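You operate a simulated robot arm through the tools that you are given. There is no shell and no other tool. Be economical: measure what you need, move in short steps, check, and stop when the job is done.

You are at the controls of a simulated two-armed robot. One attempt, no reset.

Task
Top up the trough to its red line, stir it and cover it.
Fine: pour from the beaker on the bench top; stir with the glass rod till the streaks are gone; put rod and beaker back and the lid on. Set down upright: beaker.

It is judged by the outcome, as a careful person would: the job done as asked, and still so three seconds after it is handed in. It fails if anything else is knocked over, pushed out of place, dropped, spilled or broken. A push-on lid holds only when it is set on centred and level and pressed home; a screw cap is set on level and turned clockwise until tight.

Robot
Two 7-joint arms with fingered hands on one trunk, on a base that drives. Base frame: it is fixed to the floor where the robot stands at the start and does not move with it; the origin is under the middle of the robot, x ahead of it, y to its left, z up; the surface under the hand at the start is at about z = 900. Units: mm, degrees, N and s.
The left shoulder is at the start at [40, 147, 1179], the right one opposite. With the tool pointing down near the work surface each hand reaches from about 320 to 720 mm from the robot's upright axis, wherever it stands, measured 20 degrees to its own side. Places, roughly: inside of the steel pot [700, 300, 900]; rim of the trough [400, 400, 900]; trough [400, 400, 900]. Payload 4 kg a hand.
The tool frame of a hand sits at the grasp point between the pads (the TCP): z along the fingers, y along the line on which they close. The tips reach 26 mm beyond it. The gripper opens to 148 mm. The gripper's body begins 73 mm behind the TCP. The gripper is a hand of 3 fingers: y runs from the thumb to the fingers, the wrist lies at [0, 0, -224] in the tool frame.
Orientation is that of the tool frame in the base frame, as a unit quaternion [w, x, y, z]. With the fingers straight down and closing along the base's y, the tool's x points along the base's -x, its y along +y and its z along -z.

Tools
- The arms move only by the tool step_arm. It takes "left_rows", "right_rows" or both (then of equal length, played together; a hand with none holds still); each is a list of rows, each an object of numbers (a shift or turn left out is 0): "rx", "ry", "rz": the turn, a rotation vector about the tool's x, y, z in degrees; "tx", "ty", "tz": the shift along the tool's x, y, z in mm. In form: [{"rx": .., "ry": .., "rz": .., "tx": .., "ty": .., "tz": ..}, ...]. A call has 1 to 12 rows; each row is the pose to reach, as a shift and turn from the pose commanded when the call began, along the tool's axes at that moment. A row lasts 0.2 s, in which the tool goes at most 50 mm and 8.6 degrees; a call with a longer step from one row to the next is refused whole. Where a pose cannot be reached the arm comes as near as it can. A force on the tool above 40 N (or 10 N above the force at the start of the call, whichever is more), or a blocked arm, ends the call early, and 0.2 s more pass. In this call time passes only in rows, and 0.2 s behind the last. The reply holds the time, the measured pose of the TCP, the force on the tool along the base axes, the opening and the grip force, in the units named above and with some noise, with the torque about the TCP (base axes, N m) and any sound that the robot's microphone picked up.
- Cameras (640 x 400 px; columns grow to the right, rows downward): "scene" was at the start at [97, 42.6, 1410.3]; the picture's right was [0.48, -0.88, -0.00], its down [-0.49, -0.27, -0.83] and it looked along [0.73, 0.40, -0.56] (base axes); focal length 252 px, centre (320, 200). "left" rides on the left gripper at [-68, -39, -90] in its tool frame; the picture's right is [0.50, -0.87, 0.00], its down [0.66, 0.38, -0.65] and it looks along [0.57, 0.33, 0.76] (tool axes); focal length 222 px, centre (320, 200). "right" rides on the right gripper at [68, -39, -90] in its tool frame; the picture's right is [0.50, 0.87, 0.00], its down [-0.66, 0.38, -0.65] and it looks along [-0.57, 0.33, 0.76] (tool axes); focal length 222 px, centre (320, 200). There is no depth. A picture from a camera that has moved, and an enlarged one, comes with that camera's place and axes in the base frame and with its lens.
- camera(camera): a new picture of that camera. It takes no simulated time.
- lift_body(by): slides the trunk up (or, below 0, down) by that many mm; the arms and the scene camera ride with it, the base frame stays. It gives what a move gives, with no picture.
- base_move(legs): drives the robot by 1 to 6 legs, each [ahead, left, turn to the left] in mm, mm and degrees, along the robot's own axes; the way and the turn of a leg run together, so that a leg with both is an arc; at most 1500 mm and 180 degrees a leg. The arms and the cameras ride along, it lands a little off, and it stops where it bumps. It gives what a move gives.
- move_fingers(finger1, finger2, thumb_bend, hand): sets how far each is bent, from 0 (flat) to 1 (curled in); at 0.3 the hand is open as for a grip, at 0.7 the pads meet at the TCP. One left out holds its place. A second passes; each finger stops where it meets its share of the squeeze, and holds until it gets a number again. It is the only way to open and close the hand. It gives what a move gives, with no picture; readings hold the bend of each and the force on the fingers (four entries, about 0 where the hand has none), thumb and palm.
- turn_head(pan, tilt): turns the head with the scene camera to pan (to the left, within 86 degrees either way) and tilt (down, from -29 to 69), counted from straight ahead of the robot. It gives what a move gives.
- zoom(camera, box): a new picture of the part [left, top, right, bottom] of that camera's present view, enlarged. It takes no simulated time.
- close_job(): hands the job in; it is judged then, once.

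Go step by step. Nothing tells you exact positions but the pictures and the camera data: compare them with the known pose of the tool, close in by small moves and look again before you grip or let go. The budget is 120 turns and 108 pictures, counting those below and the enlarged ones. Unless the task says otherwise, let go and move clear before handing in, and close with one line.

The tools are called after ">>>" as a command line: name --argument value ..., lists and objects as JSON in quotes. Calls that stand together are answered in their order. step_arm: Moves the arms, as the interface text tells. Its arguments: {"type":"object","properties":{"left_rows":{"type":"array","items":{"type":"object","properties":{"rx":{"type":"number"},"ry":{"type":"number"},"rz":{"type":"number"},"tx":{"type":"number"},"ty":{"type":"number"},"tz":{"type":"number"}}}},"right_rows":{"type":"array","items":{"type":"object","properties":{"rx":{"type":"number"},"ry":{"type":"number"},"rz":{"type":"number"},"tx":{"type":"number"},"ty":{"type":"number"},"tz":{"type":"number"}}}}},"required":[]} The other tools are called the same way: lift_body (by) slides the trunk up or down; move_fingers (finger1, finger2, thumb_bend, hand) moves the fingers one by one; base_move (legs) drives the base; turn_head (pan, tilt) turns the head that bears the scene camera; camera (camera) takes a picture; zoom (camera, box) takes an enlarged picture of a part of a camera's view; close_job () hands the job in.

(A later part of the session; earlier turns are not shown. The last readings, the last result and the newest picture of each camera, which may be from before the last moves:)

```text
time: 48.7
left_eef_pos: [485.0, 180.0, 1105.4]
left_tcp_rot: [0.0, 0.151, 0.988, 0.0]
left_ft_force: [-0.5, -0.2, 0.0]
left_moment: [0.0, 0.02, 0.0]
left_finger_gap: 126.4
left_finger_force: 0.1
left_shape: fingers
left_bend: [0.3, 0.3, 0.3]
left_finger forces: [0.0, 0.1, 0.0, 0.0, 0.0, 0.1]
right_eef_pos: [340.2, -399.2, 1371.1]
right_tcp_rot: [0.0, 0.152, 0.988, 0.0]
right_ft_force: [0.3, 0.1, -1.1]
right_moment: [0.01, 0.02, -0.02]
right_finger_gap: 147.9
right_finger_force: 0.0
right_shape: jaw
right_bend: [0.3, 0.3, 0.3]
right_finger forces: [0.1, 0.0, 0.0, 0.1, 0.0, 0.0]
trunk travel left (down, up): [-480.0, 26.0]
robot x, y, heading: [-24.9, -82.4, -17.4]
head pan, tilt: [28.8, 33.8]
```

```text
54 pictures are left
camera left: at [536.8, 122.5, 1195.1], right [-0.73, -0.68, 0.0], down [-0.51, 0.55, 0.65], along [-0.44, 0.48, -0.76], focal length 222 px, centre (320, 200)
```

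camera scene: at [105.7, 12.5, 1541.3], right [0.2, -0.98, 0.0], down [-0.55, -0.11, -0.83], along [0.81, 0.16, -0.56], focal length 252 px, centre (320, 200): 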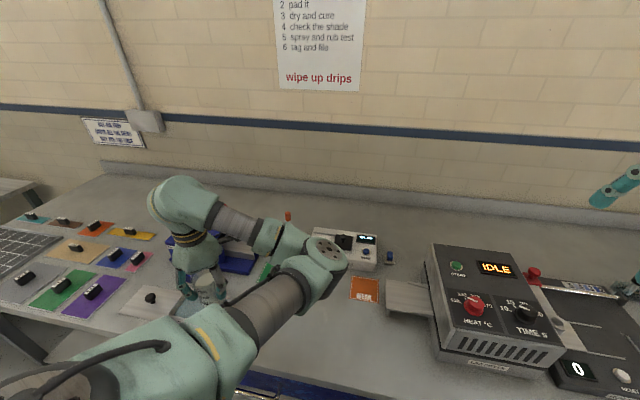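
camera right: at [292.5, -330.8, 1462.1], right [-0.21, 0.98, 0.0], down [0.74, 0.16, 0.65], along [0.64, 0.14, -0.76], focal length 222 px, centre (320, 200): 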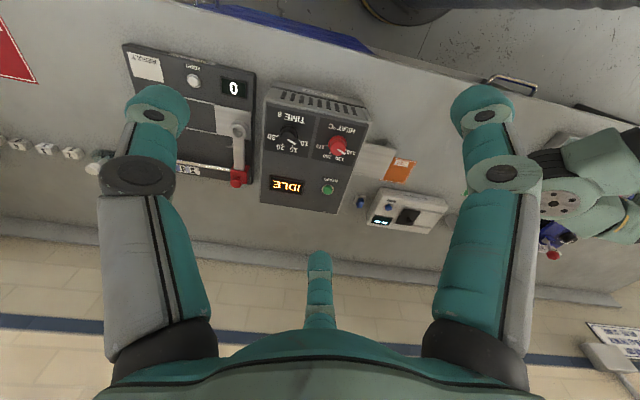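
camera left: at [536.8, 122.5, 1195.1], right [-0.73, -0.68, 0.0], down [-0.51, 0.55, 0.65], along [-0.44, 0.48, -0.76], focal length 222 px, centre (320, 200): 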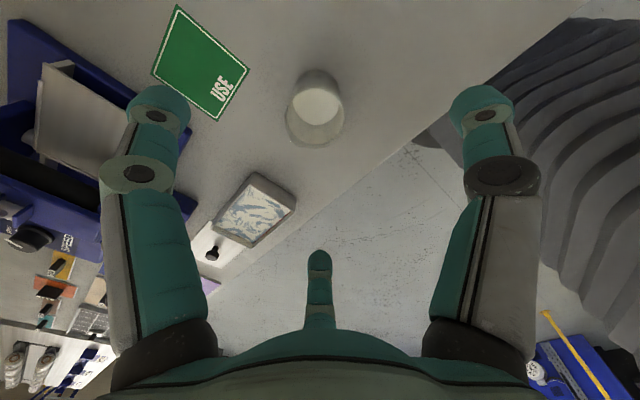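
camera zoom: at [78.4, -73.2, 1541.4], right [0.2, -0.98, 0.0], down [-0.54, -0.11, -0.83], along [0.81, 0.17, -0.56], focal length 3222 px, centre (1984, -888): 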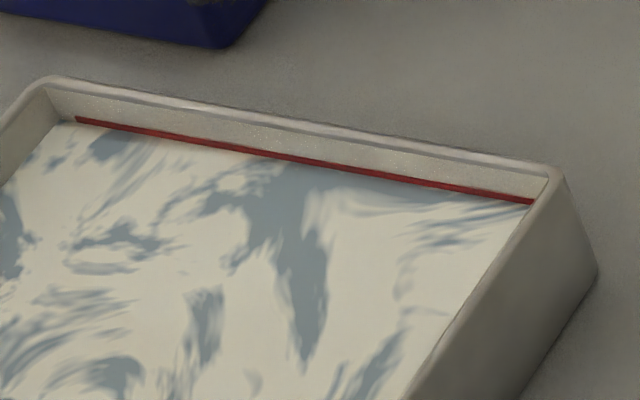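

The fill is exactly at the red line. Next is the rod: I'll raise the hand and drive nearer, about 55 mm ahead and 142 mm left, so the pot comes within reach.

>>> step_arm --left_rows '[{"tz": -25}, {"tz": -50}, {"tz": -75}]'

>>> base_move --legs '[[0, 142, 0], [55, 0, 0]]'

>>> camera --camera "left"

>>> camera --camera "scene"

```text
time: 49.5
left_eef_pos: [484.8, 183.0, 1181.0]
left_tcp_rot: [-0.001, 0.151, 0.989, 0.001]
left_ft_force: [-0.1, 0.5, -0.8]
left_moment: [-0.01, 0.03, -0.02]
left_finger_gap: 126.7
left_finger_force: 0.1
left_shape: fingers
left_bend: [0.3, 0.3, 0.3]
left_finger forces: [0.1, 0.0, 0.0, 0.1, 0.1, 0.1]
right_eef_pos: [341.6, -398.9, 1370.7]
right_tcp_rot: [-0.001, 0.151, 0.989, -0.001]
right_ft_force: [0.6, -0.7, -0.5]
right_moment: [0.01, 0.03, 0.01]
right_finger_gap: 148.0
right_finger_force: 0.0
right_shape: jaw
right_bend: [0.3, 0.3, 0.3]
right_finger forces: [0.1, 0.0, 0.0, 0.0, 0.1, 0.1]
trunk travel left (down, up): [-480.0, 26.0]
robot x, y, heading: [-22.4, -82.4, -17.4]
head pan, tilt: [28.8, 33.8]
```

```text
time: 51.4
left_eef_pos: [571.9, 303.7, 1186.6]
left_tcp_rot: [0.004, 0.15, 0.989, 0.001]
left_ft_force: [-0.7, 0.4, 0.5]
left_moment: [0.05, -0.07, 0.01]
left_finger_gap: 126.8
left_finger_force: 0.0
left_shape: fingers
left_bend: [0.3, 0.3, 0.3]
left_finger forces: [0.1, 0.1, 0.0, 0.1, 0.1, 0.0]
right_eef_pos: [423.4, -278.5, 1376.0]
right_tcp_rot: [0.005, 0.152, 0.988, 0.002]
right_ft_force: [-0.6, -0.8, -0.1]
right_moment: [-0.02, -0.06, -0.02]
right_finger_gap: 147.7
right_finger_force: 0.1
right_shape: jaw
right_bend: [0.3, 0.3, 0.3]
right_finger forces: [0.0, 0.0, 0.0, 0.0, 0.1, 0.1]
trunk travel left (down, up): [-480.0, 26.0]
robot x, y, heading: [70.4, 35.3, -17.7]
head pan, tilt: [28.8, 33.8]
```

```text
53 pictures are left
camera left: at [623.1, 245.2, 1275.0], right [-0.74, -0.68, -0.01], down [-0.52, 0.56, 0.65], along [-0.44, 0.48, -0.76], focal length 222 px, centre (320, 200)
```

left: 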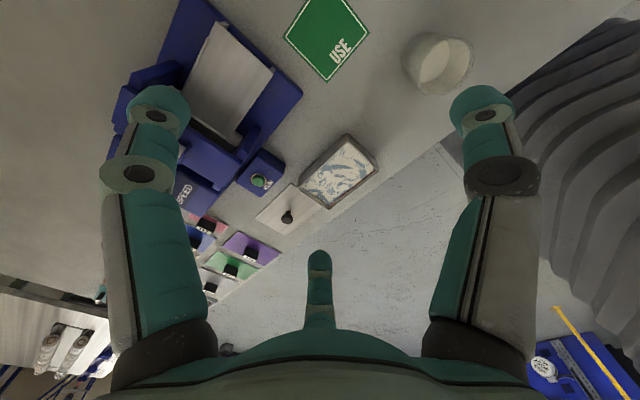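

```text
52 pictures are left
camera scene: at [160.6, 48.3, 1542.4], right [0.2, -0.98, 0.0], down [-0.54, -0.11, -0.84], along [0.82, 0.16, -0.55], focal length 252 px, centre (320, 200)
```

scene: 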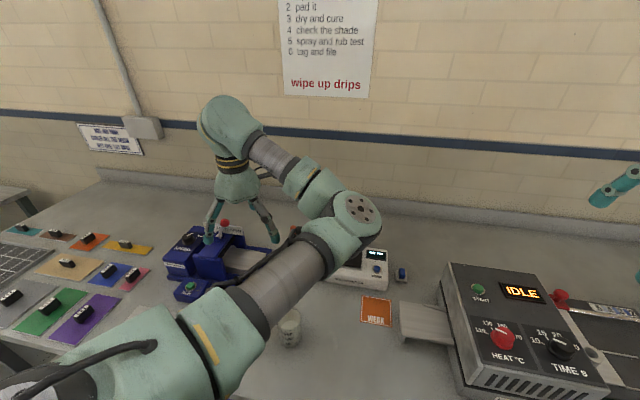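

The pot should be near (738,246), with the rod's orange cap around z 1003–1045. I'll move above it at safe height and look with the hand camera.

>>> step_arm --left_rows '[{"tx": -30, "ty": -1}, {"tx": -65, "ty": -2}, {"tx": -100, "ty": -3}, {"tx": -135, "ty": -4}, {"tx": -176, "ty": -5}]'

>>> camera --camera "left"

```text
time: 52.6
left_eef_pos: [746.5, 245.1, 1180.7]
left_tcp_rot: [0.0, 0.151, 0.989, 0.001]
left_ft_force: [-1.1, 0.0, 0.5]
left_moment: [0.0, -0.02, 0.01]
left_finger_gap: 126.6
left_finger_force: 0.0
left_shape: fingers
left_bend: [0.3, 0.3, 0.3]
left_finger forces: [0.0, 0.0, 0.0, 0.0, 0.1, 0.0]
right_eef_pos: [434.3, -278.8, 1370.7]
right_tcp_rot: [0.0, 0.152, 0.988, 0.001]
right_ft_force: [0.2, 0.2, 0.0]
right_moment: [-0.05, -0.03, -0.03]
right_finger_gap: 148.2
right_finger_force: 0.0
right_shape: jaw
right_bend: [0.3, 0.3, 0.3]
right_finger forces: [0.0, 0.0, 0.0, 0.0, 0.0, 0.1]
trunk travel left (down, up): [-480.0, 26.0]
robot x, y, heading: [68.3, 37.6, -17.5]
head pan, tilt: [28.8, 33.8]
```

```text
51 pictures are left
camera left: at [800.4, 186.3, 1270.4], right [-0.74, -0.68, 0.0], down [-0.51, 0.56, 0.65], along [-0.44, 0.48, -0.76], focal length 222 px, centre (320, 200)
```

left: 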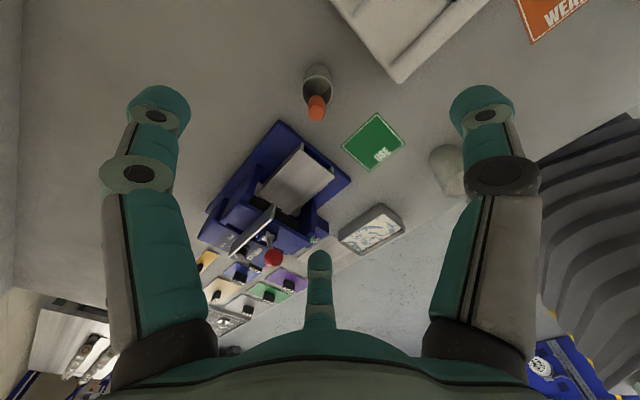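

>>> zoom --camera "left" --box '[280, 50, 360, 130]'

```text
5.00 times, centred on (320, 90) of left
camera zoom: at [800.4, 186.3, 1270.4], right [-0.74, -0.68, 0.0], down [-0.51, 0.56, 0.65], along [-0.44, 0.48, -0.76], focal length 1111 px, centre (320, 750)
```

zoom: 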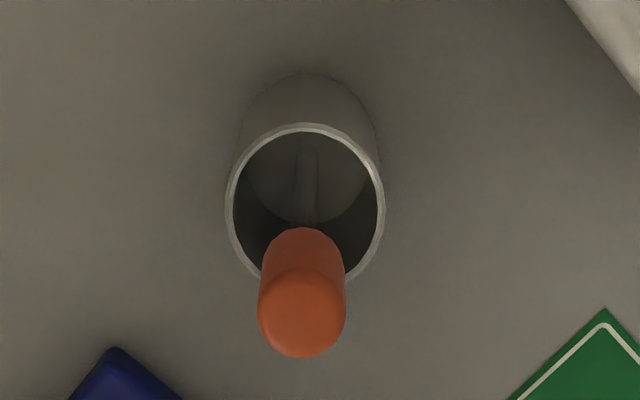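

The rod stands upright in the pot at about (749,247), with its cap top near z 1042. I'll narrow the fingers, descend over the cap and check.

>>> move_fingers --hand "left" --finger1 0.45 --finger2 0.45 --thumb_bend 0.45

>>> step_arm --left_rows '[{"tx": -2.3, "ty": 2.8, "tz": 30}, {"tx": -2.3, "ty": 2.8, "tz": 60}, {"tx": -2.3, "ty": 2.8, "tz": 90}, {"tx": -2.3, "ty": 2.8, "tz": 115}, {"tx": -2.3, "ty": 2.8, "tz": 138}, {"tx": -2.3, "ty": 2.8, "tz": 156}]'

>>> camera --camera "left"

```text
time: 53.6
left_eef_pos: [747.5, 243.0, 1182.1]
left_tcp_rot: [0.0, 0.151, 0.989, 0.001]
left_ft_force: [-0.6, 0.1, -0.8]
left_moment: [-0.01, -0.03, 0.02]
left_finger_gap: 79.0
left_finger_force: 0.1
left_shape: fingers
left_bend: [0.45, 0.45, 0.45]
left_finger forces: [0.1, 0.1, 0.0, 0.0, 0.0, 0.0]
right_eef_pos: [436.2, -279.7, 1371.9]
right_tcp_rot: [0.0, 0.152, 0.988, 0.001]
right_ft_force: [-0.4, 0.4, -0.2]
right_moment: [0.0, 0.0, -0.03]
right_finger_gap: 148.0
right_finger_force: 0.0
right_shape: jaw
right_bend: [0.3, 0.3, 0.3]
right_finger forces: [0.0, 0.0, 0.0, 0.0, 0.0, 0.0]
trunk travel left (down, up): [-480.0, 26.0]
robot x, y, heading: [67.9, 32.7, -17.3]
head pan, tilt: [28.8, 33.8]
```

```text
time: 55.0
left_eef_pos: [751.0, 246.0, 1025.0]
left_tcp_rot: [-0.001, 0.15, 0.989, 0.001]
left_ft_force: [0.6, -0.4, 0.1]
left_moment: [0.04, -0.01, 0.0]
left_finger_gap: 79.2
left_finger_force: 0.1
left_shape: fingers
left_bend: [0.45, 0.45, 0.45]
left_finger forces: [0.0, 0.1, 0.0, 0.1, 0.0, 0.1]
right_eef_pos: [435.9, -279.6, 1371.9]
right_tcp_rot: [0.0, 0.152, 0.988, 0.0]
right_ft_force: [0.5, -0.2, 0.0]
right_moment: [-0.02, 0.01, 0.0]
right_finger_gap: 147.8
right_finger_force: 0.1
right_shape: jaw
right_bend: [0.3, 0.3, 0.3]
right_finger forces: [0.1, 0.0, 0.0, 0.0, 0.0, 0.0]
trunk travel left (down, up): [-480.0, 26.0]
robot x, y, heading: [69.4, 33.5, -17.1]
head pan, tilt: [28.8, 33.8]
```

```text
49 pictures are left
camera left: at [803.7, 189.4, 1113.8], right [-0.73, -0.68, 0.0], down [-0.51, 0.56, 0.65], along [-0.44, 0.48, -0.76], focal length 222 px, centre (320, 200)
```

left: 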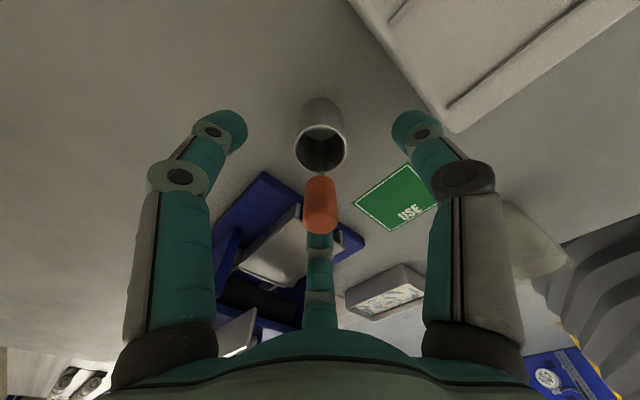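

The cap is centred. Closing the fingers on it.

>>> move_fingers --hand "left" --finger1 0.75 --finger2 0.75 --thumb_bend 0.75

>>> step_arm --left_rows '[{"tz": -10}, {"tz": -30}, {"tz": -55}, {"tz": -80}, {"tz": -105}, {"tz": -130}, {"tz": -155}, {"tz": -175}]'

>>> camera --camera "left"

```text
time: 56.0
left_eef_pos: [750.8, 248.5, 1026.2]
left_tcp_rot: [0.001, 0.15, 0.989, 0.0]
left_ft_force: [-0.9, 0.2, 0.2]
left_moment: [0.01, -0.01, -0.02]
left_finger_gap: 0.0
left_finger_force: 10.1
left_shape: fingers
left_bend: [0.72, 0.72, 0.72]
left_finger forces: [6.8, 6.6, 0.0, 0.0, 6.9, 0.0]
right_eef_pos: [435.2, -278.7, 1372.0]
right_tcp_rot: [0.0, 0.152, 0.988, 0.001]
right_ft_force: [-0.2, -0.8, 0.4]
right_moment: [0.02, 0.02, 0.0]
right_finger_gap: 147.8
right_finger_force: 0.1
right_shape: jaw
right_bend: [0.3, 0.3, 0.3]
right_finger forces: [0.1, 0.0, 0.0, 0.0, 0.0, 0.0]
trunk travel left (down, up): [-480.0, 26.0]
robot x, y, heading: [68.0, 34.1, -17.3]
head pan, tilt: [28.8, 33.8]
```

```text
time: 57.8
left_eef_pos: [750.7, 245.8, 1199.3]
left_tcp_rot: [0.0, 0.151, 0.988, 0.001]
left_ft_force: [0.2, 0.2, 0.7]
left_moment: [0.03, -0.02, 0.01]
left_finger_gap: 0.0
left_finger_force: 10.6
left_shape: fingers
left_bend: [0.72, 0.72, 0.72]
left_finger forces: [6.9, 6.7, 0.0, 0.0, 6.7, 0.0]
right_eef_pos: [436.3, -279.6, 1371.1]
right_tcp_rot: [0.0, 0.152, 0.988, 0.001]
right_ft_force: [-0.8, 0.0, 0.1]
right_moment: [-0.01, 0.0, -0.01]
right_finger_gap: 148.0
right_finger_force: 0.1
right_shape: jaw
right_bend: [0.3, 0.3, 0.3]
right_finger forces: [0.0, 0.0, 0.0, 0.0, 0.0, 0.0]
trunk travel left (down, up): [-480.0, 26.0]
robot x, y, heading: [70.3, 35.4, -17.2]
head pan, tilt: [28.8, 33.8]
```

```text
48 pictures are left
camera left: at [803.2, 187.9, 1289.3], right [-0.74, -0.68, 0.0], down [-0.51, 0.56, 0.65], along [-0.44, 0.48, -0.76], focal length 222 px, centre (320, 200)
```

left: 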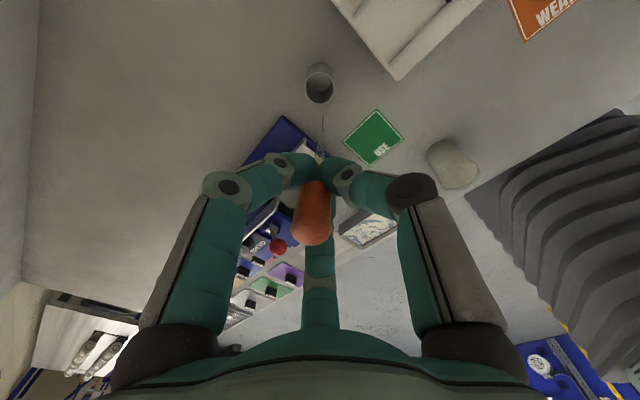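

The rod is out of the pot. I'll check how it sits in the fingers.

>>> zoom --camera "left" --box '[260, 90, 380, 260]'

>>> zoom --camera "scene" --box '[200, 140, 360, 260]'

```text
2.35 times, centred on (320, 175) of left
camera zoom: at [803.2, 187.9, 1289.3], right [-0.74, -0.68, 0.0], down [-0.51, 0.56, 0.65], along [-0.44, 0.48, -0.76], focal length 523 px, centre (320, 259)
```

zoom: 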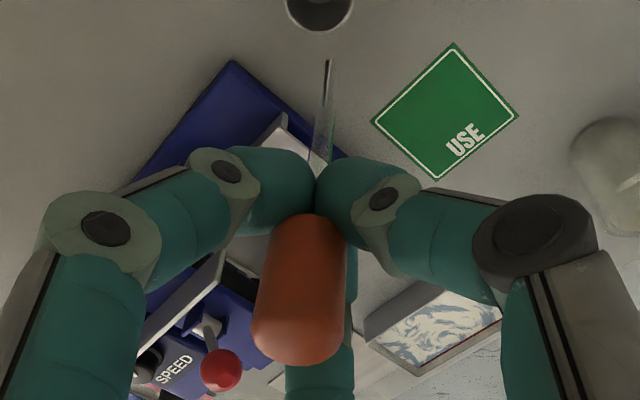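

```text
3.33 times, centred on (280, 200) of scene
camera zoom: at [173.4, 46.4, 1541.4], right [0.2, -0.98, 0.0], down [-0.55, -0.11, -0.83], along [0.82, 0.16, -0.56], focal length 839 px, centre (453, 200)
```

zoom: 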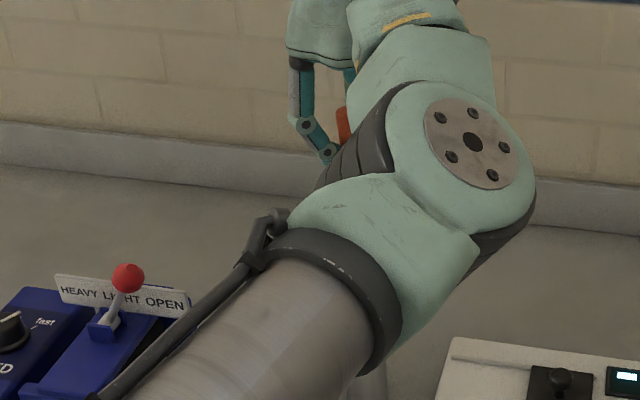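

The rod is held well enough, with only a few degrees of lean and its tip about 125 mm below the TCP. I'll back the base off 100 mm so the trough lies comfortably in reach.

>>> base_move --legs '[[-50, 0, 0], [-50, 0, 0]]'

>>> step_arm --left_rows '[{"tz": -1}, {"tz": -2}]'

```text
time: 59.2
left_eef_pos: [667.4, 271.6, 1192.9]
left_tcp_rot: [-0.006, 0.152, 0.988, 0.001]
left_ft_force: [0.1, 0.1, -0.1]
left_moment: [0.06, 0.09, -0.03]
left_finger_gap: 0.0
left_finger_force: 9.2
left_shape: fingers
left_bend: [0.72, 0.72, 0.72]
left_finger forces: [6.9, 6.8, 0.0, 0.0, 6.7, 0.0]
right_eef_pos: [354.5, -254.1, 1365.7]
right_tcp_rot: [-0.006, 0.153, 0.988, 0.001]
right_ft_force: [1.5, 0.0, -0.1]
right_moment: [0.03, 0.11, 0.0]
right_finger_gap: 147.7
right_finger_force: 0.0
right_shape: jaw
right_bend: [0.3, 0.3, 0.3]
right_finger forces: [0.0, 0.1, 0.0, 0.0, 0.1, 0.0]
trunk travel left (down, up): [-480.0, 26.0]
robot x, y, heading: [-28.1, 64.6, -17.6]
head pan, tilt: [28.8, 33.8]
```

```text
time: 59.8
left_eef_pos: [658.7, 274.7, 1198.7]
left_tcp_rot: [-0.002, 0.152, 0.988, 0.001]
left_ft_force: [1.3, -0.5, -0.2]
left_moment: [0.01, 0.02, 0.0]
left_finger_gap: 0.0
left_finger_force: 9.9
left_shape: fingers
left_bend: [0.72, 0.72, 0.72]
left_finger forces: [6.7, 6.7, 0.0, 0.0, 6.5, 0.1]
right_eef_pos: [343.2, -249.7, 1370.3]
right_tcp_rot: [-0.002, 0.153, 0.988, -0.001]
right_ft_force: [1.1, -1.0, 0.1]
right_moment: [0.03, 0.07, 0.02]
right_finger_gap: 147.8
right_finger_force: 0.0
right_shape: jaw
right_bend: [0.3, 0.3, 0.3]
right_finger forces: [0.1, 0.1, 0.1, 0.0, 0.1, 0.0]
trunk travel left (down, up): [-480.0, 26.0]
robot x, y, heading: [-26.2, 68.1, -17.5]
head pan, tilt: [28.8, 33.8]
```

>>> step_arm --left_rows '[{"tx": 30, "ty": 6}, {"tx": 65, "ty": 14}, {"tx": 105, "ty": 22}, {"tx": 145, "ty": 31}, {"tx": 185, "ty": 39}, {"tx": 220, "ty": 47}, {"tx": 240, "ty": 51}, {"tx": 250, "ty": 53}]'

>>> camera --camera "left"

>>> camera --camera "scene"

```text
time: 61.6
left_eef_pos: [433.7, 401.1, 1202.6]
left_tcp_rot: [0.0, 0.153, 0.988, 0.001]
left_ft_force: [0.1, 0.9, -0.1]
left_moment: [0.0, 0.01, 0.02]
left_finger_gap: 0.0
left_finger_force: 9.3
left_shape: fingers
left_bend: [0.72, 0.72, 0.72]
left_finger forces: [6.5, 6.5, 0.1, 0.1, 6.3, 0.0]
right_eef_pos: [340.1, -249.9, 1371.4]
right_tcp_rot: [-0.001, 0.153, 0.988, 0.0]
right_ft_force: [-0.1, -0.7, -1.2]
right_moment: [0.01, -0.03, -0.03]
right_finger_gap: 147.4
right_finger_force: 0.0
right_shape: jaw
right_bend: [0.3, 0.3, 0.3]
right_finger forces: [0.0, 0.0, 0.1, 0.0, 0.0, 0.0]
trunk travel left (down, up): [-480.0, 26.0]
robot x, y, heading: [-31.0, 66.0, -17.5]
head pan, tilt: [28.8, 33.8]
```

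```text
45 pictures are left
camera left: at [485.9, 343.0, 1290.8], right [-0.74, -0.68, 0.0], down [-0.51, 0.56, 0.65], along [-0.44, 0.48, -0.76], focal length 222 px, centre (320, 200)
```

left: 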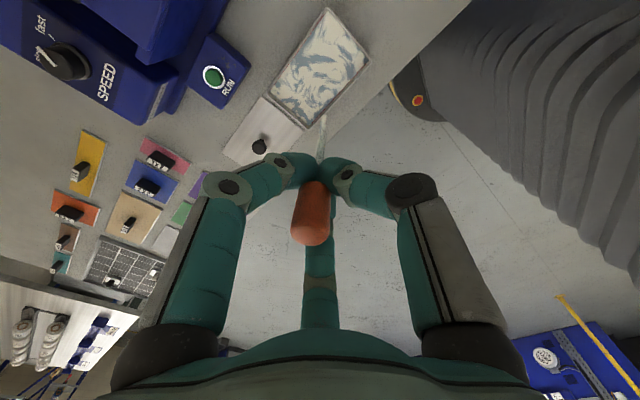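

```text
44 pictures are left
camera scene: at [78.0, 76.8, 1541.4], right [0.2, -0.98, 0.0], down [-0.55, -0.11, -0.83], along [0.82, 0.16, -0.56], focal length 252 px, centre (320, 200)
```

scene: 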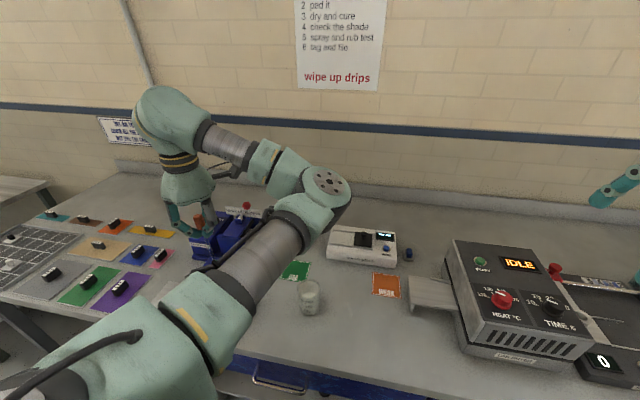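

The rod tip is over the trough's middle. I'll lower it into the liquid until the tip is a bit below the surface.

>>> step_arm --left_rows '[{"tx": -5, "ty": 1, "tz": 30}, {"tx": -5, "ty": 1, "tz": 60}, {"tx": -5, "ty": 1, "tz": 90}, {"tx": -5, "ty": 1, "tz": 115}, {"tx": -5, "ty": 1, "tz": 135}, {"tx": -5, "ty": 1, "tz": 150}, {"tx": -5, "ty": 1, "tz": 159}]'

>>> camera --camera "left"

>>> zoom --camera "scene" --box '[120, 200, 260, 320]'

```text
time: 63.2
left_eef_pos: [437.2, 399.7, 1041.2]
left_tcp_rot: [0.001, 0.152, 0.988, 0.0]
left_ft_force: [-0.7, -0.2, -0.5]
left_moment: [0.02, 0.0, -0.01]
left_finger_gap: 0.1
left_finger_force: 9.6
left_shape: fingers
left_bend: [0.72, 0.72, 0.72]
left_finger forces: [6.6, 6.4, 0.1, 0.0, 6.2, 0.1]
right_eef_pos: [339.9, -249.8, 1371.2]
right_tcp_rot: [0.0, 0.153, 0.988, 0.0]
right_ft_force: [0.2, 0.3, 0.8]
right_moment: [0.0, -0.01, 0.01]
right_finger_gap: 147.9
right_finger_force: 0.0
right_shape: jaw
right_bend: [0.3, 0.3, 0.3]
right_finger forces: [0.0, 0.0, 0.0, 0.1, 0.1, 0.0]
trunk travel left (down, up): [-480.0, 26.0]
robot x, y, heading: [-28.9, 65.2, -17.5]
head pan, tilt: [28.8, 33.8]
```

```text
43 pictures are left
camera left: at [490.7, 342.9, 1130.8], right [-0.74, -0.68, 0.0], down [-0.51, 0.56, 0.65], along [-0.44, 0.48, -0.76], focal length 222 px, centre (320, 200)
```

left: 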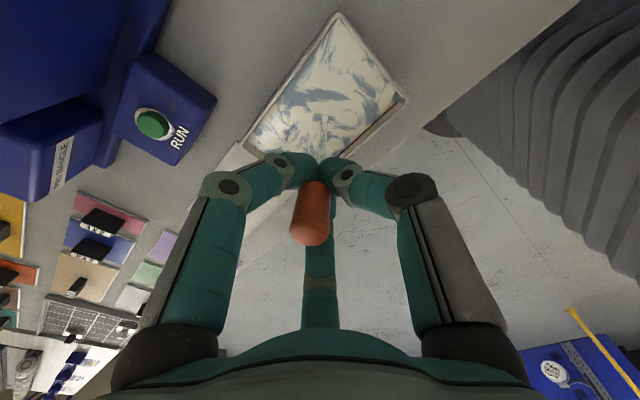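

```text
3.33 times, centred on (190, 260) of scene
camera zoom: at [78.2, 76.8, 1541.4], right [0.2, -0.98, 0.0], down [-0.55, -0.11, -0.83], along [0.81, 0.16, -0.56], focal length 839 px, centre (753, 0)
```

zoom: 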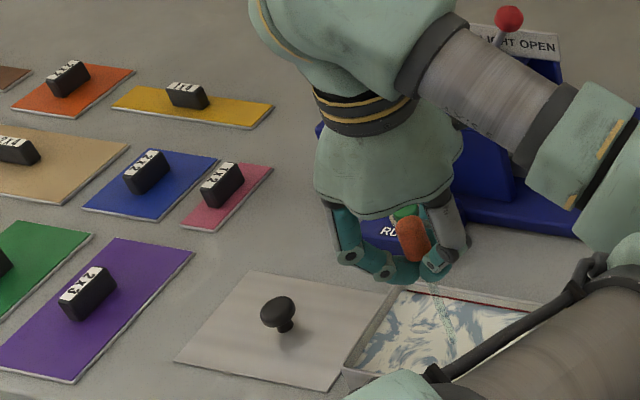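

>>> zoom --camera "left" --box '[270, 80, 370, 170]'

```text
4.44 times, centred on (320, 125) of left
camera zoom: at [490.7, 342.9, 1130.8], right [-0.74, -0.68, 0.0], down [-0.51, 0.56, 0.65], along [-0.44, 0.48, -0.76], focal length 987 px, centre (320, 533)
```

zoom: 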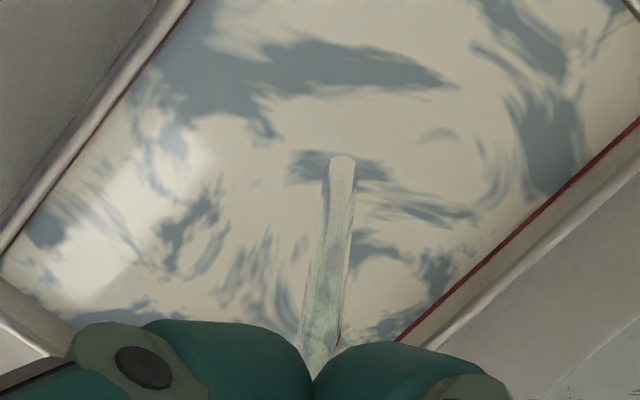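

The tip's round end still shows, so it may be just above the surface. I'll lower in small steps and watch the force.

>>> step_arm --left_rows '[{"tz": 3}, {"tz": 6}, {"tz": 9}]'

>>> zoom --camera "left" --box '[270, 80, 370, 170]'

```text
time: 64.0
left_eef_pos: [437.9, 401.9, 1033.8]
left_tcp_rot: [0.0, 0.153, 0.988, 0.001]
left_ft_force: [-0.8, -0.2, -0.1]
left_moment: [-0.02, 0.01, -0.01]
left_finger_gap: 0.0
left_finger_force: 9.2
left_shape: fingers
left_bend: [0.72, 0.72, 0.72]
left_finger forces: [6.6, 6.5, 0.0, 0.0, 6.2, 0.1]
right_eef_pos: [339.3, -248.4, 1370.9]
right_tcp_rot: [-0.001, 0.152, 0.988, 0.001]
right_ft_force: [0.0, 0.3, -0.5]
right_moment: [0.01, 0.02, 0.01]
right_finger_gap: 147.9
right_finger_force: 0.0
right_shape: jaw
right_bend: [0.3, 0.3, 0.3]
right_finger forces: [0.0, 0.1, 0.1, 0.1, 0.0, 0.1]
trunk travel left (down, up): [-480.0, 26.0]
robot x, y, heading: [-29.2, 67.6, -17.4]
head pan, tilt: [28.8, 33.8]
```

```text
4.44 times, centred on (320, 125) of left
camera zoom: at [490.2, 342.8, 1122.2], right [-0.74, -0.68, 0.0], down [-0.51, 0.56, 0.65], along [-0.44, 0.48, -0.76], focal length 987 px, centre (320, 533)
```

zoom: 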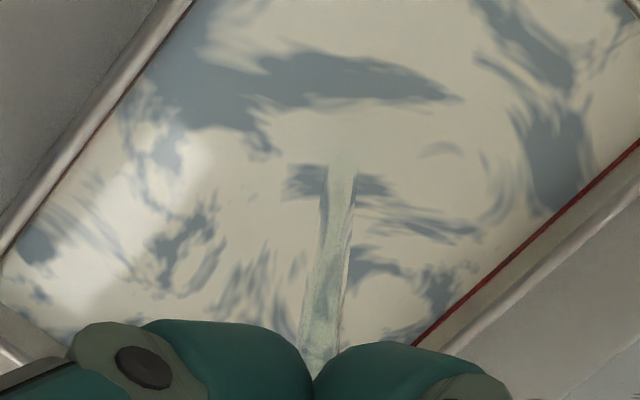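

The tip is now in the liquid. I'll go 7 mm deeper and stir in a gentle ellipse well inside the walls.

>>> step_arm --left_rows '[{"tx": 6.5, "ty": 21, "tz": 4}, {"tx": 13.4, "ty": 43, "tz": 7}, {"tx": -1.7, "ty": 38.2, "tz": 7}, {"tx": -15.9, "ty": 19.6, "tz": 7}, {"tx": -24.2, "ty": -7.1, "tz": 7}, {"tx": -23.1, "ty": -30.5, "tz": 7}, {"tx": -13.4, "ty": -43, "tz": 7}, {"tx": 1.7, "ty": -38.2, "tz": 7}, {"tx": 15.9, "ty": -19.6, "tz": 7}, {"tx": 24.2, "ty": 7.1, "tz": 7}, {"tx": 23.1, "ty": 30.5, "tz": 7}, {"tz": 7}]'

>>> camera --camera "left"

```text
time: 66.6
left_eef_pos: [437.4, 399.9, 1029.3]
left_tcp_rot: [0.0, 0.152, 0.988, 0.001]
left_ft_force: [0.7, -0.4, 1.0]
left_moment: [0.02, 0.0, -0.02]
left_finger_gap: 0.1
left_finger_force: 10.2
left_shape: fingers
left_bend: [0.72, 0.72, 0.72]
left_finger forces: [6.6, 6.5, 0.1, 0.0, 6.2, 0.1]
right_eef_pos: [340.2, -251.2, 1371.0]
right_tcp_rot: [-0.001, 0.152, 0.988, 0.0]
right_ft_force: [-0.3, -0.4, -0.9]
right_moment: [0.02, -0.03, -0.02]
right_finger_gap: 147.9
right_finger_force: 0.0
right_shape: jaw
right_bend: [0.3, 0.3, 0.3]
right_finger forces: [0.0, 0.0, 0.0, 0.0, 0.0, 0.0]
trunk travel left (down, up): [-480.0, 26.0]
robot x, y, heading: [-26.4, 66.7, -17.1]
head pan, tilt: [28.8, 33.8]
```

```text
39 pictures are left
camera left: at [490.1, 340.9, 1116.9], right [-0.74, -0.68, 0.0], down [-0.51, 0.55, 0.66], along [-0.44, 0.48, -0.75], focal length 222 px, centre (320, 200)
```

left: 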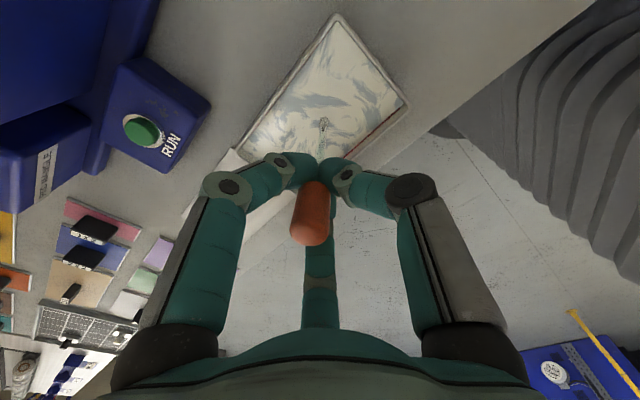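

Stirring works: the streaks are fading and nothing is disturbed. I'll keep going with more loops.

>>> step_arm --left_rows '[{"tx": 6.5, "ty": 21}, {"tx": 13.4, "ty": 43}, {"tx": -1.7, "ty": 38.2}, {"tx": -15.9, "ty": 19.6}, {"tx": -24.2, "ty": -7.1}, {"tx": -23.1, "ty": -30.5}, {"tx": -13.4, "ty": -43}, {"tx": 1.7, "ty": -38.2}, {"tx": 15.9, "ty": -19.6}, {"tx": 24.2, "ty": 7.1}, {"tx": 23.1, "ty": 30.5}, {}]'

>>> step_arm --left_rows '[{"tx": 6.5, "ty": 21}, {"tx": 13.4, "ty": 43}, {"tx": -1.7, "ty": 38.2}, {"tx": -15.9, "ty": 19.6}, {"tx": -24.2, "ty": -7.1}, {"tx": -23.1, "ty": -30.5}, {"tx": -13.4, "ty": -43}, {"tx": 1.7, "ty": -38.2}, {"tx": 15.9, "ty": -19.6}, {"tx": 24.2, "ty": 7.1}, {"tx": 23.1, "ty": 30.5}, {}]'

>>> zoom --camera "left" --box '[240, 0, 420, 180]'

```text
time: 69.2
left_eef_pos: [437.1, 397.6, 1025.1]
left_tcp_rot: [-0.001, 0.152, 0.988, 0.002]
left_ft_force: [0.8, -0.5, 0.3]
left_moment: [-0.01, -0.01, 0.05]
left_finger_gap: 0.1
left_finger_force: 9.4
left_shape: fingers
left_bend: [0.72, 0.72, 0.72]
left_finger forces: [6.5, 6.6, 0.1, 0.1, 6.2, 0.0]
right_eef_pos: [339.4, -252.2, 1371.1]
right_tcp_rot: [-0.001, 0.153, 0.988, 0.0]
right_ft_force: [0.3, -0.4, -0.4]
right_moment: [0.04, 0.0, -0.01]
right_finger_gap: 147.8
right_finger_force: 0.1
right_shape: jaw
right_bend: [0.3, 0.3, 0.3]
right_finger forces: [0.1, 0.0, 0.0, 0.0, 0.0, 0.1]
trunk travel left (down, up): [-480.0, 26.0]
robot x, y, heading: [-29.5, 66.7, -17.7]
head pan, tilt: [28.8, 33.8]
```

```text
time: 71.8
left_eef_pos: [439.7, 399.0, 1027.2]
left_tcp_rot: [-0.001, 0.151, 0.989, 0.002]
left_ft_force: [0.0, 0.3, -0.2]
left_moment: [0.04, 0.01, 0.03]
left_finger_gap: 0.0
left_finger_force: 9.1
left_shape: fingers
left_bend: [0.72, 0.72, 0.72]
left_finger forces: [6.5, 6.5, 0.0, 0.0, 6.1, 0.1]
right_eef_pos: [340.5, -252.2, 1370.4]
right_tcp_rot: [-0.001, 0.153, 0.988, 0.001]
right_ft_force: [0.1, 0.1, -0.1]
right_moment: [-0.02, -0.03, 0.03]
right_finger_gap: 147.9
right_finger_force: 0.1
right_shape: jaw
right_bend: [0.3, 0.3, 0.3]
right_finger forces: [0.1, 0.0, 0.0, 0.1, 0.0, 0.0]
trunk travel left (down, up): [-480.0, 26.0]
robot x, y, heading: [-25.7, 63.2, -17.6]
head pan, tilt: [28.8, 33.8]
```

```text
2.22 times, centred on (330, 90) of left
camera zoom: at [491.8, 340.5, 1116.9], right [-0.74, -0.68, 0.0], down [-0.51, 0.55, 0.66], along [-0.44, 0.48, -0.75], focal length 494 px, centre (298, 444)
```

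zoom: 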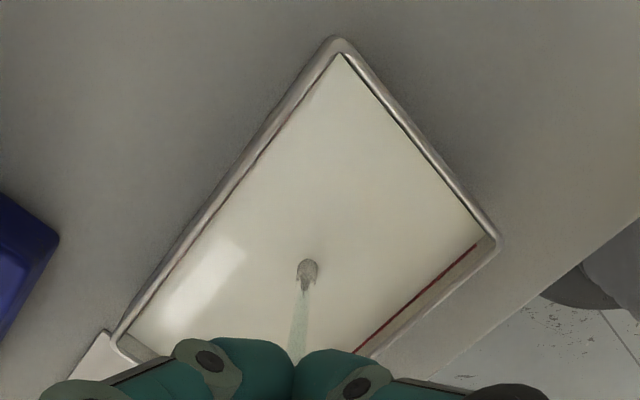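

The liquid looks uniform. I'll do one last loop for certainty, then lift the rod and let it drip over the trough.

>>> step_arm --left_rows '[{"tx": 6.5, "ty": 21}, {"tx": 13.4, "ty": 43}, {"tx": -1.7, "ty": 38.2}, {"tx": -15.9, "ty": 19.6}, {"tx": -24.2, "ty": -7.1}, {"tx": -23.1, "ty": -30.5}, {"tx": -13.4, "ty": -43}, {"tx": 1.7, "ty": -38.2}, {"tx": 15.9, "ty": -19.6}, {"tx": 24.2, "ty": 7.1}, {"tx": 23.1, "ty": 30.5}, {}]'

>>> step_arm --left_rows '[{"tz": -8}, {"tz": -18}, {"tz": -26}, {"tz": -26}, {"tz": -26}, {"tz": -26}, {"tz": -26}, {"tz": -26}, {"tz": -26}, {"tz": -26}, {"tz": -26}, {"tz": -26}]'

>>> step_arm --left_rows '[{"tz": 0}, {"tz": -30}, {"tz": -60}, {"tz": -90}, {"tz": -120}, {"tz": -150}]'

>>> camera --camera "left"

```text
time: 74.4
left_eef_pos: [436.5, 398.5, 1026.0]
left_tcp_rot: [0.0, 0.151, 0.988, 0.002]
left_ft_force: [-0.3, -0.2, 0.1]
left_moment: [0.0, -0.01, 0.0]
left_finger_gap: 0.0
left_finger_force: 8.9
left_shape: fingers
left_bend: [0.72, 0.72, 0.72]
left_finger forces: [6.5, 6.3, 0.1, 0.0, 6.0, 0.0]
right_eef_pos: [340.1, -252.2, 1370.1]
right_tcp_rot: [-0.001, 0.153, 0.988, 0.001]
right_ft_force: [-0.6, -0.3, -0.5]
right_moment: [0.01, -0.02, -0.03]
right_finger_gap: 147.8
right_finger_force: 0.1
right_shape: jaw
right_bend: [0.3, 0.3, 0.3]
right_finger forces: [0.1, 0.1, 0.0, 0.0, 0.0, 0.1]
trunk travel left (down, up): [-480.0, 26.0]
robot x, y, heading: [-27.6, 65.8, -17.6]
head pan, tilt: [28.8, 33.8]
```

```text
time: 77.0
left_eef_pos: [435.9, 401.4, 1053.0]
left_tcp_rot: [-0.001, 0.151, 0.988, 0.001]
left_ft_force: [-0.4, 0.7, 0.1]
left_moment: [0.01, 0.04, 0.02]
left_finger_gap: 0.0
left_finger_force: 9.3
left_shape: fingers
left_bend: [0.72, 0.72, 0.72]
left_finger forces: [6.4, 6.5, 0.0, 0.0, 5.9, 0.0]
right_eef_pos: [339.1, -250.3, 1370.9]
right_tcp_rot: [-0.002, 0.152, 0.988, 0.001]
right_ft_force: [-0.7, -0.3, -0.1]
right_moment: [0.01, -0.02, 0.0]
right_finger_gap: 147.7
right_finger_force: 0.1
right_shape: jaw
right_bend: [0.3, 0.3, 0.3]
right_finger forces: [0.0, 0.0, 0.0, 0.0, 0.0, 0.1]
trunk travel left (down, up): [-480.0, 26.0]
robot x, y, heading: [-28.9, 64.5, -17.0]
head pan, tilt: [28.8, 33.8]
```

```text
time: 78.4
left_eef_pos: [437.5, 399.6, 1203.2]
left_tcp_rot: [-0.001, 0.151, 0.989, 0.001]
left_ft_force: [0.1, 0.3, 0.2]
left_moment: [-0.02, 0.01, -0.01]
left_finger_gap: 0.4
left_finger_force: 9.2
left_shape: fingers
left_bend: [0.72, 0.72, 0.72]
left_finger forces: [6.4, 6.4, 0.1, 0.0, 5.8, 0.0]
right_eef_pos: [339.1, -249.4, 1371.4]
right_tcp_rot: [0.001, 0.153, 0.988, 0.001]
right_ft_force: [0.3, 0.2, 0.3]
right_moment: [-0.02, -0.02, 0.04]
right_finger_gap: 147.8
right_finger_force: 0.1
right_shape: jaw
right_bend: [0.3, 0.3, 0.3]
right_finger forces: [0.0, 0.1, 0.1, 0.0, 0.0, 0.0]
trunk travel left (down, up): [-480.0, 26.0]
robot x, y, heading: [-25.7, 62.2, -17.4]
head pan, tilt: [28.8, 33.8]
```

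```text
37 pictures are left
camera left: at [490.0, 342.1, 1292.7], right [-0.74, -0.68, 0.0], down [-0.51, 0.56, 0.66], along [-0.44, 0.48, -0.76], focal length 222 px, centre (320, 200)
```

left: 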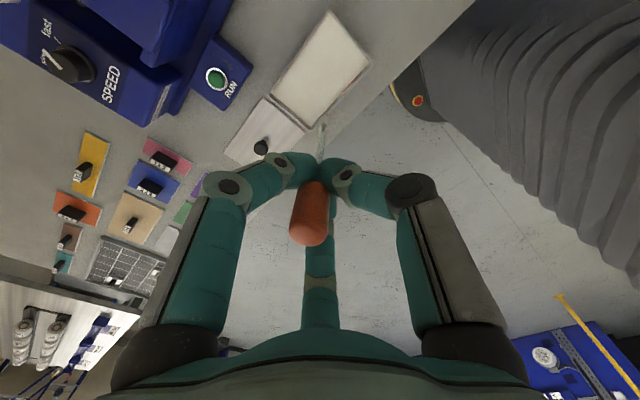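

The rod is clear and the mix is even. I'll go back to the pot by the same way: arm first, then base.

>>> step_arm --left_rows '[{"tx": -15, "ty": -3}, {"tx": -45, "ty": -10}, {"tx": -80, "ty": -17}, {"tx": -115, "ty": -25}, {"tx": -150, "ty": -32}, {"tx": -185, "ty": -40}, {"tx": -220, "ty": -47}, {"tx": -240, "ty": -51}, {"tx": -248, "ty": -53}]'

>>> base_move --legs '[[50, 0, 0], [48, 0, 0]]'

>>> step_arm --left_rows '[{"tz": -1}, {"tz": -2}]'

>>> zoom --camera "left" --box '[260, 50, 380, 200]'

```text
time: 80.4
left_eef_pos: [659.5, 275.2, 1201.8]
left_tcp_rot: [0.0, 0.152, 0.988, 0.001]
left_ft_force: [-0.5, -0.9, 0.0]
left_moment: [-0.02, 0.0, 0.0]
left_finger_gap: 0.0
left_finger_force: 9.1
left_shape: fingers
left_bend: [0.72, 0.72, 0.72]
left_finger forces: [6.2, 6.3, 0.1, 0.1, 5.6, 0.0]
right_eef_pos: [340.0, -250.6, 1370.7]
right_tcp_rot: [-0.001, 0.153, 0.988, 0.001]
right_ft_force: [0.7, -0.1, -0.3]
right_moment: [0.01, -0.01, 0.04]
right_finger_gap: 147.8
right_finger_force: 0.1
right_shape: jaw
right_bend: [0.3, 0.3, 0.3]
right_finger forces: [0.0, 0.0, 0.0, 0.0, 0.1, 0.0]
trunk travel left (down, up): [-480.0, 26.0]
robot x, y, heading: [-26.5, 64.1, -17.4]
head pan, tilt: [28.8, 33.8]
```

```text
time: 81.9
left_eef_pos: [740.9, 250.2, 1209.9]
left_tcp_rot: [0.006, 0.152, 0.988, 0.0]
left_ft_force: [-0.6, 0.5, -0.5]
left_moment: [-0.06, -0.11, 0.04]
left_finger_gap: 0.0
left_finger_force: 9.3
left_shape: fingers
left_bend: [0.72, 0.72, 0.72]
left_finger forces: [6.2, 6.2, 0.0, 0.0, 5.6, 0.0]
right_eef_pos: [418.8, -274.3, 1377.2]
right_tcp_rot: [0.005, 0.152, 0.988, -0.001]
right_ft_force: [-2.0, 0.9, 0.5]
right_moment: [-0.05, -0.05, -0.01]
right_finger_gap: 148.0
right_finger_force: 0.1
right_shape: jaw
right_bend: [0.3, 0.3, 0.3]
right_finger forces: [0.1, 0.1, 0.1, 0.0, 0.0, 0.1]
trunk travel left (down, up): [-480.0, 26.0]
robot x, y, heading: [65.8, 36.2, -17.3]
head pan, tilt: [28.8, 33.8]
```

```text
time: 82.5
left_eef_pos: [748.0, 247.6, 1208.1]
left_tcp_rot: [0.002, 0.151, 0.989, 0.001]
left_ft_force: [-0.8, 0.7, -0.4]
left_moment: [0.02, -0.05, 0.01]
left_finger_gap: 0.2
left_finger_force: 8.3
left_shape: fingers
left_bend: [0.72, 0.72, 0.72]
left_finger forces: [6.2, 6.1, 0.1, 0.0, 5.5, 0.1]
right_eef_pos: [429.1, -277.6, 1373.6]
right_tcp_rot: [0.002, 0.153, 0.988, 0.001]
right_ft_force: [-0.1, 0.4, -0.4]
right_moment: [0.0, -0.04, 0.0]
right_finger_gap: 147.5
right_finger_force: 0.0
right_shape: jaw
right_bend: [0.3, 0.3, 0.3]
right_finger forces: [0.0, 0.0, 0.0, 0.0, 0.1, 0.0]
trunk travel left (down, up): [-480.0, 26.0]
robot x, y, heading: [65.6, 37.0, -17.5]
head pan, tilt: [28.8, 33.8]
```

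```text
2.67 times, centred on (320, 125) of left
camera zoom: at [800.4, 189.9, 1296.5], right [-0.74, -0.68, 0.0], down [-0.51, 0.56, 0.65], along [-0.44, 0.48, -0.76], focal length 592 px, centre (320, 400)
```

zoom: 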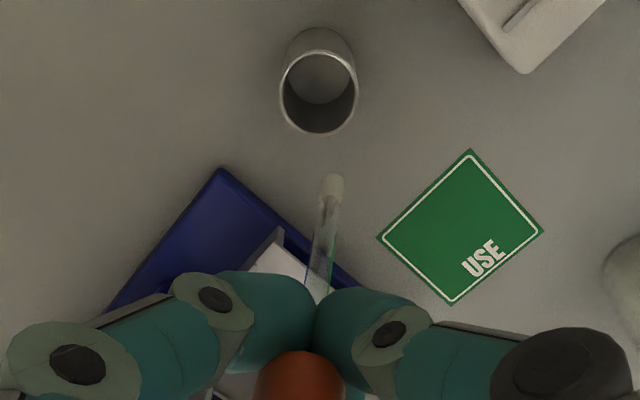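

The tip is close above the pot, which is at about (750,247). I'll shift slightly, descend until the tip is just above the rim, and look again.

>>> step_arm --left_rows '[{"tx": -5.5, "ty": 2, "tz": 20}, {"tx": -5.5, "ty": 2, "tz": 45}, {"tx": -5.5, "ty": 2, "tz": 70}, {"tx": -5.5, "ty": 2, "tz": 90}, {"tx": -5.5, "ty": 2, "tz": 103}]'

>>> zoom --camera "left" --box '[260, 50, 380, 200]'

```text
time: 83.7
left_eef_pos: [757.1, 245.1, 1101.6]
left_tcp_rot: [-0.001, 0.152, 0.988, 0.001]
left_ft_force: [0.0, -1.2, -0.2]
left_moment: [-0.02, 0.0, 0.04]
left_finger_gap: 0.2
left_finger_force: 8.5
left_shape: fingers
left_bend: [0.72, 0.73, 0.72]
left_finger forces: [6.2, 6.0, 0.0, 0.0, 5.4, 0.0]
right_eef_pos: [432.5, -277.9, 1371.6]
right_tcp_rot: [0.0, 0.152, 0.988, 0.0]
right_ft_force: [-0.3, 0.0, 0.0]
right_moment: [-0.01, 0.04, -0.04]
right_finger_gap: 147.6
right_finger_force: 0.2
right_shape: jaw
right_bend: [0.3, 0.3, 0.3]
right_finger forces: [0.0, 0.1, 0.0, 0.1, 0.0, 0.0]
trunk travel left (down, up): [-480.0, 26.0]
robot x, y, heading: [67.0, 37.3, -17.5]
head pan, tilt: [28.8, 33.8]
```

```text
2.67 times, centred on (320, 125) of left
camera zoom: at [810.2, 187.9, 1191.0], right [-0.74, -0.68, 0.0], down [-0.51, 0.56, 0.65], along [-0.44, 0.48, -0.76], focal length 592 px, centre (320, 400)
```

zoom: 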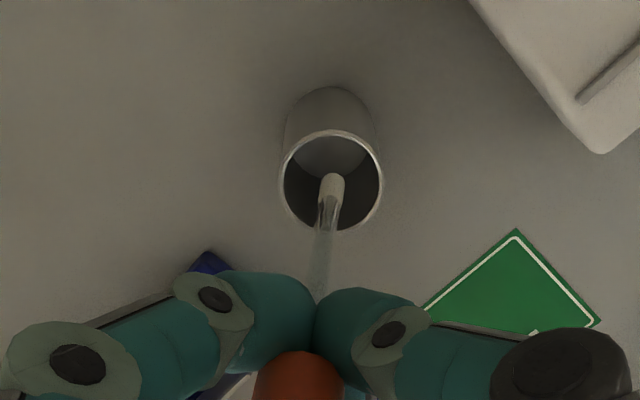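

>>> step_arm --left_rows '[{"tx": 4, "ty": 2.5, "tz": 2}, {"tx": 4, "ty": 2.5, "tz": 12}, {"tx": 4, "ty": 2.5, "tz": 24}, {"tx": 4, "ty": 2.5, "tz": 34}]'

>>> zoom --camera "left" --box '[260, 50, 380, 200]'

```text
time: 84.7
left_eef_pos: [755.4, 250.9, 1069.3]
left_tcp_rot: [0.0, 0.152, 0.988, 0.001]
left_ft_force: [-0.6, 0.0, 0.1]
left_moment: [-0.02, 0.01, -0.02]
left_finger_gap: 0.0
left_finger_force: 9.2
left_shape: fingers
left_bend: [0.72, 0.73, 0.72]
left_finger forces: [6.2, 6.1, 0.1, 0.0, 5.3, 0.0]
right_eef_pos: [433.4, -278.6, 1371.5]
right_tcp_rot: [0.0, 0.152, 0.988, 0.0]
right_ft_force: [0.6, -0.7, 1.1]
right_moment: [0.03, 0.01, -0.01]
right_finger_gap: 147.9
right_finger_force: 0.1
right_shape: jaw
right_bend: [0.3, 0.3, 0.3]
right_finger forces: [0.0, 0.0, 0.0, 0.1, 0.0, 0.1]
trunk travel left (down, up): [-480.0, 26.0]
robot x, y, heading: [67.0, 36.1, -17.8]
head pan, tilt: [28.8, 33.8]
```

```text
2.67 times, centred on (320, 125) of left
camera zoom: at [807.4, 192.8, 1157.1], right [-0.74, -0.68, 0.0], down [-0.51, 0.56, 0.65], along [-0.44, 0.48, -0.76], focal length 592 px, centre (320, 400)
```

zoom: 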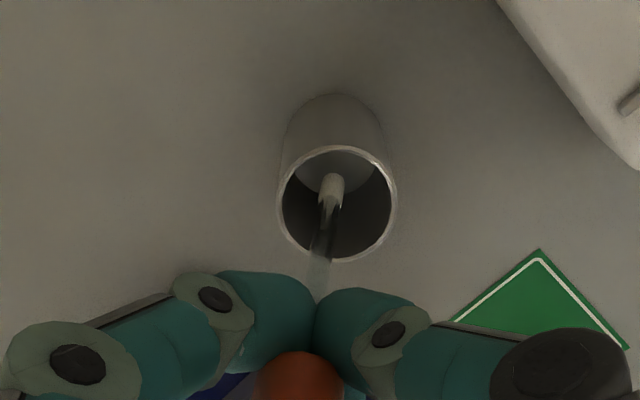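

The tip is inside the pot. I'll lower it gently towards the floor of the pot.

>>> step_arm --left_rows '[{"tx": 1, "ty": -1, "tz": 10}, {"tx": 2, "ty": -2, "tz": 20}, {"tx": 2, "ty": -2, "tz": 30}, {"tx": 2, "ty": -2, "tz": 38}, {"tx": 2, "ty": -2, "tz": 43}]'

>>> camera --camera "left"

```text
time: 85.9
left_eef_pos: [753.3, 249.0, 1024.4]
left_tcp_rot: [0.0, 0.151, 0.989, 0.0]
left_ft_force: [-0.2, 0.7, -0.2]
left_moment: [-0.01, 0.02, 0.0]
left_finger_gap: 0.1
left_finger_force: 7.5
left_shape: fingers
left_bend: [0.73, 0.73, 0.72]
left_finger forces: [6.1, 5.7, 0.0, 0.0, 5.1, 0.1]
right_eef_pos: [431.5, -278.2, 1371.2]
right_tcp_rot: [0.0, 0.152, 0.988, 0.0]
right_ft_force: [0.2, 0.0, -1.1]
right_moment: [0.02, -0.02, -0.01]
right_finger_gap: 147.9
right_finger_force: 0.0
right_shape: jaw
right_bend: [0.3, 0.3, 0.3]
right_finger forces: [0.0, 0.0, 0.1, 0.0, 0.0, 0.0]
trunk travel left (down, up): [-480.0, 26.0]
robot x, y, heading: [66.6, 32.9, -17.6]
head pan, tilt: [28.8, 33.8]
```

```text
33 pictures are left
camera left: at [805.4, 190.9, 1113.8], right [-0.74, -0.68, 0.0], down [-0.51, 0.56, 0.65], along [-0.44, 0.48, -0.76], focal length 222 px, centre (320, 200)
```

left: 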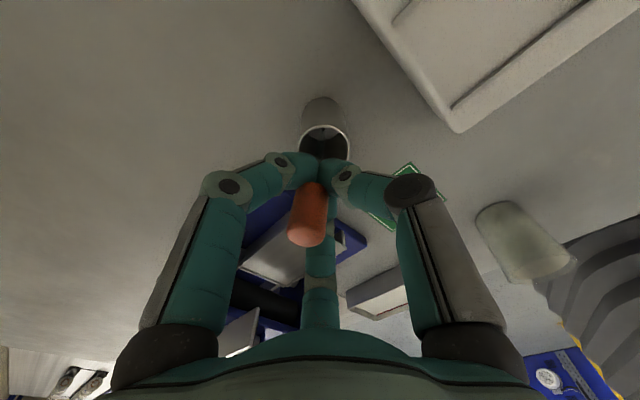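

>>> step_arm --left_rows '[{"tz": 3}, {"tz": 6}, {"tz": 9}]'

```text
time: 86.7
left_eef_pos: [752.0, 249.2, 1016.3]
left_tcp_rot: [0.0, 0.151, 0.989, 0.0]
left_ft_force: [-0.7, -0.1, -1.1]
left_moment: [-0.02, 0.0, 0.01]
left_finger_gap: 0.2
left_finger_force: 8.9
left_shape: fingers
left_bend: [0.73, 0.73, 0.72]
left_finger forces: [6.1, 5.7, 0.0, 0.1, 5.0, 0.1]
right_eef_pos: [431.8, -278.3, 1371.6]
right_tcp_rot: [0.001, 0.152, 0.988, 0.001]
right_ft_force: [-0.6, -0.4, 0.2]
right_moment: [-0.01, -0.01, 0.01]
right_finger_gap: 147.9
right_finger_force: 0.1
right_shape: jaw
right_bend: [0.3, 0.3, 0.3]
right_finger forces: [0.0, 0.0, 0.1, 0.0, 0.0, 0.0]
trunk travel left (down, up): [-480.0, 26.0]
robot x, y, heading: [62.0, 36.7, -17.6]
head pan, tilt: [28.8, 33.8]
```

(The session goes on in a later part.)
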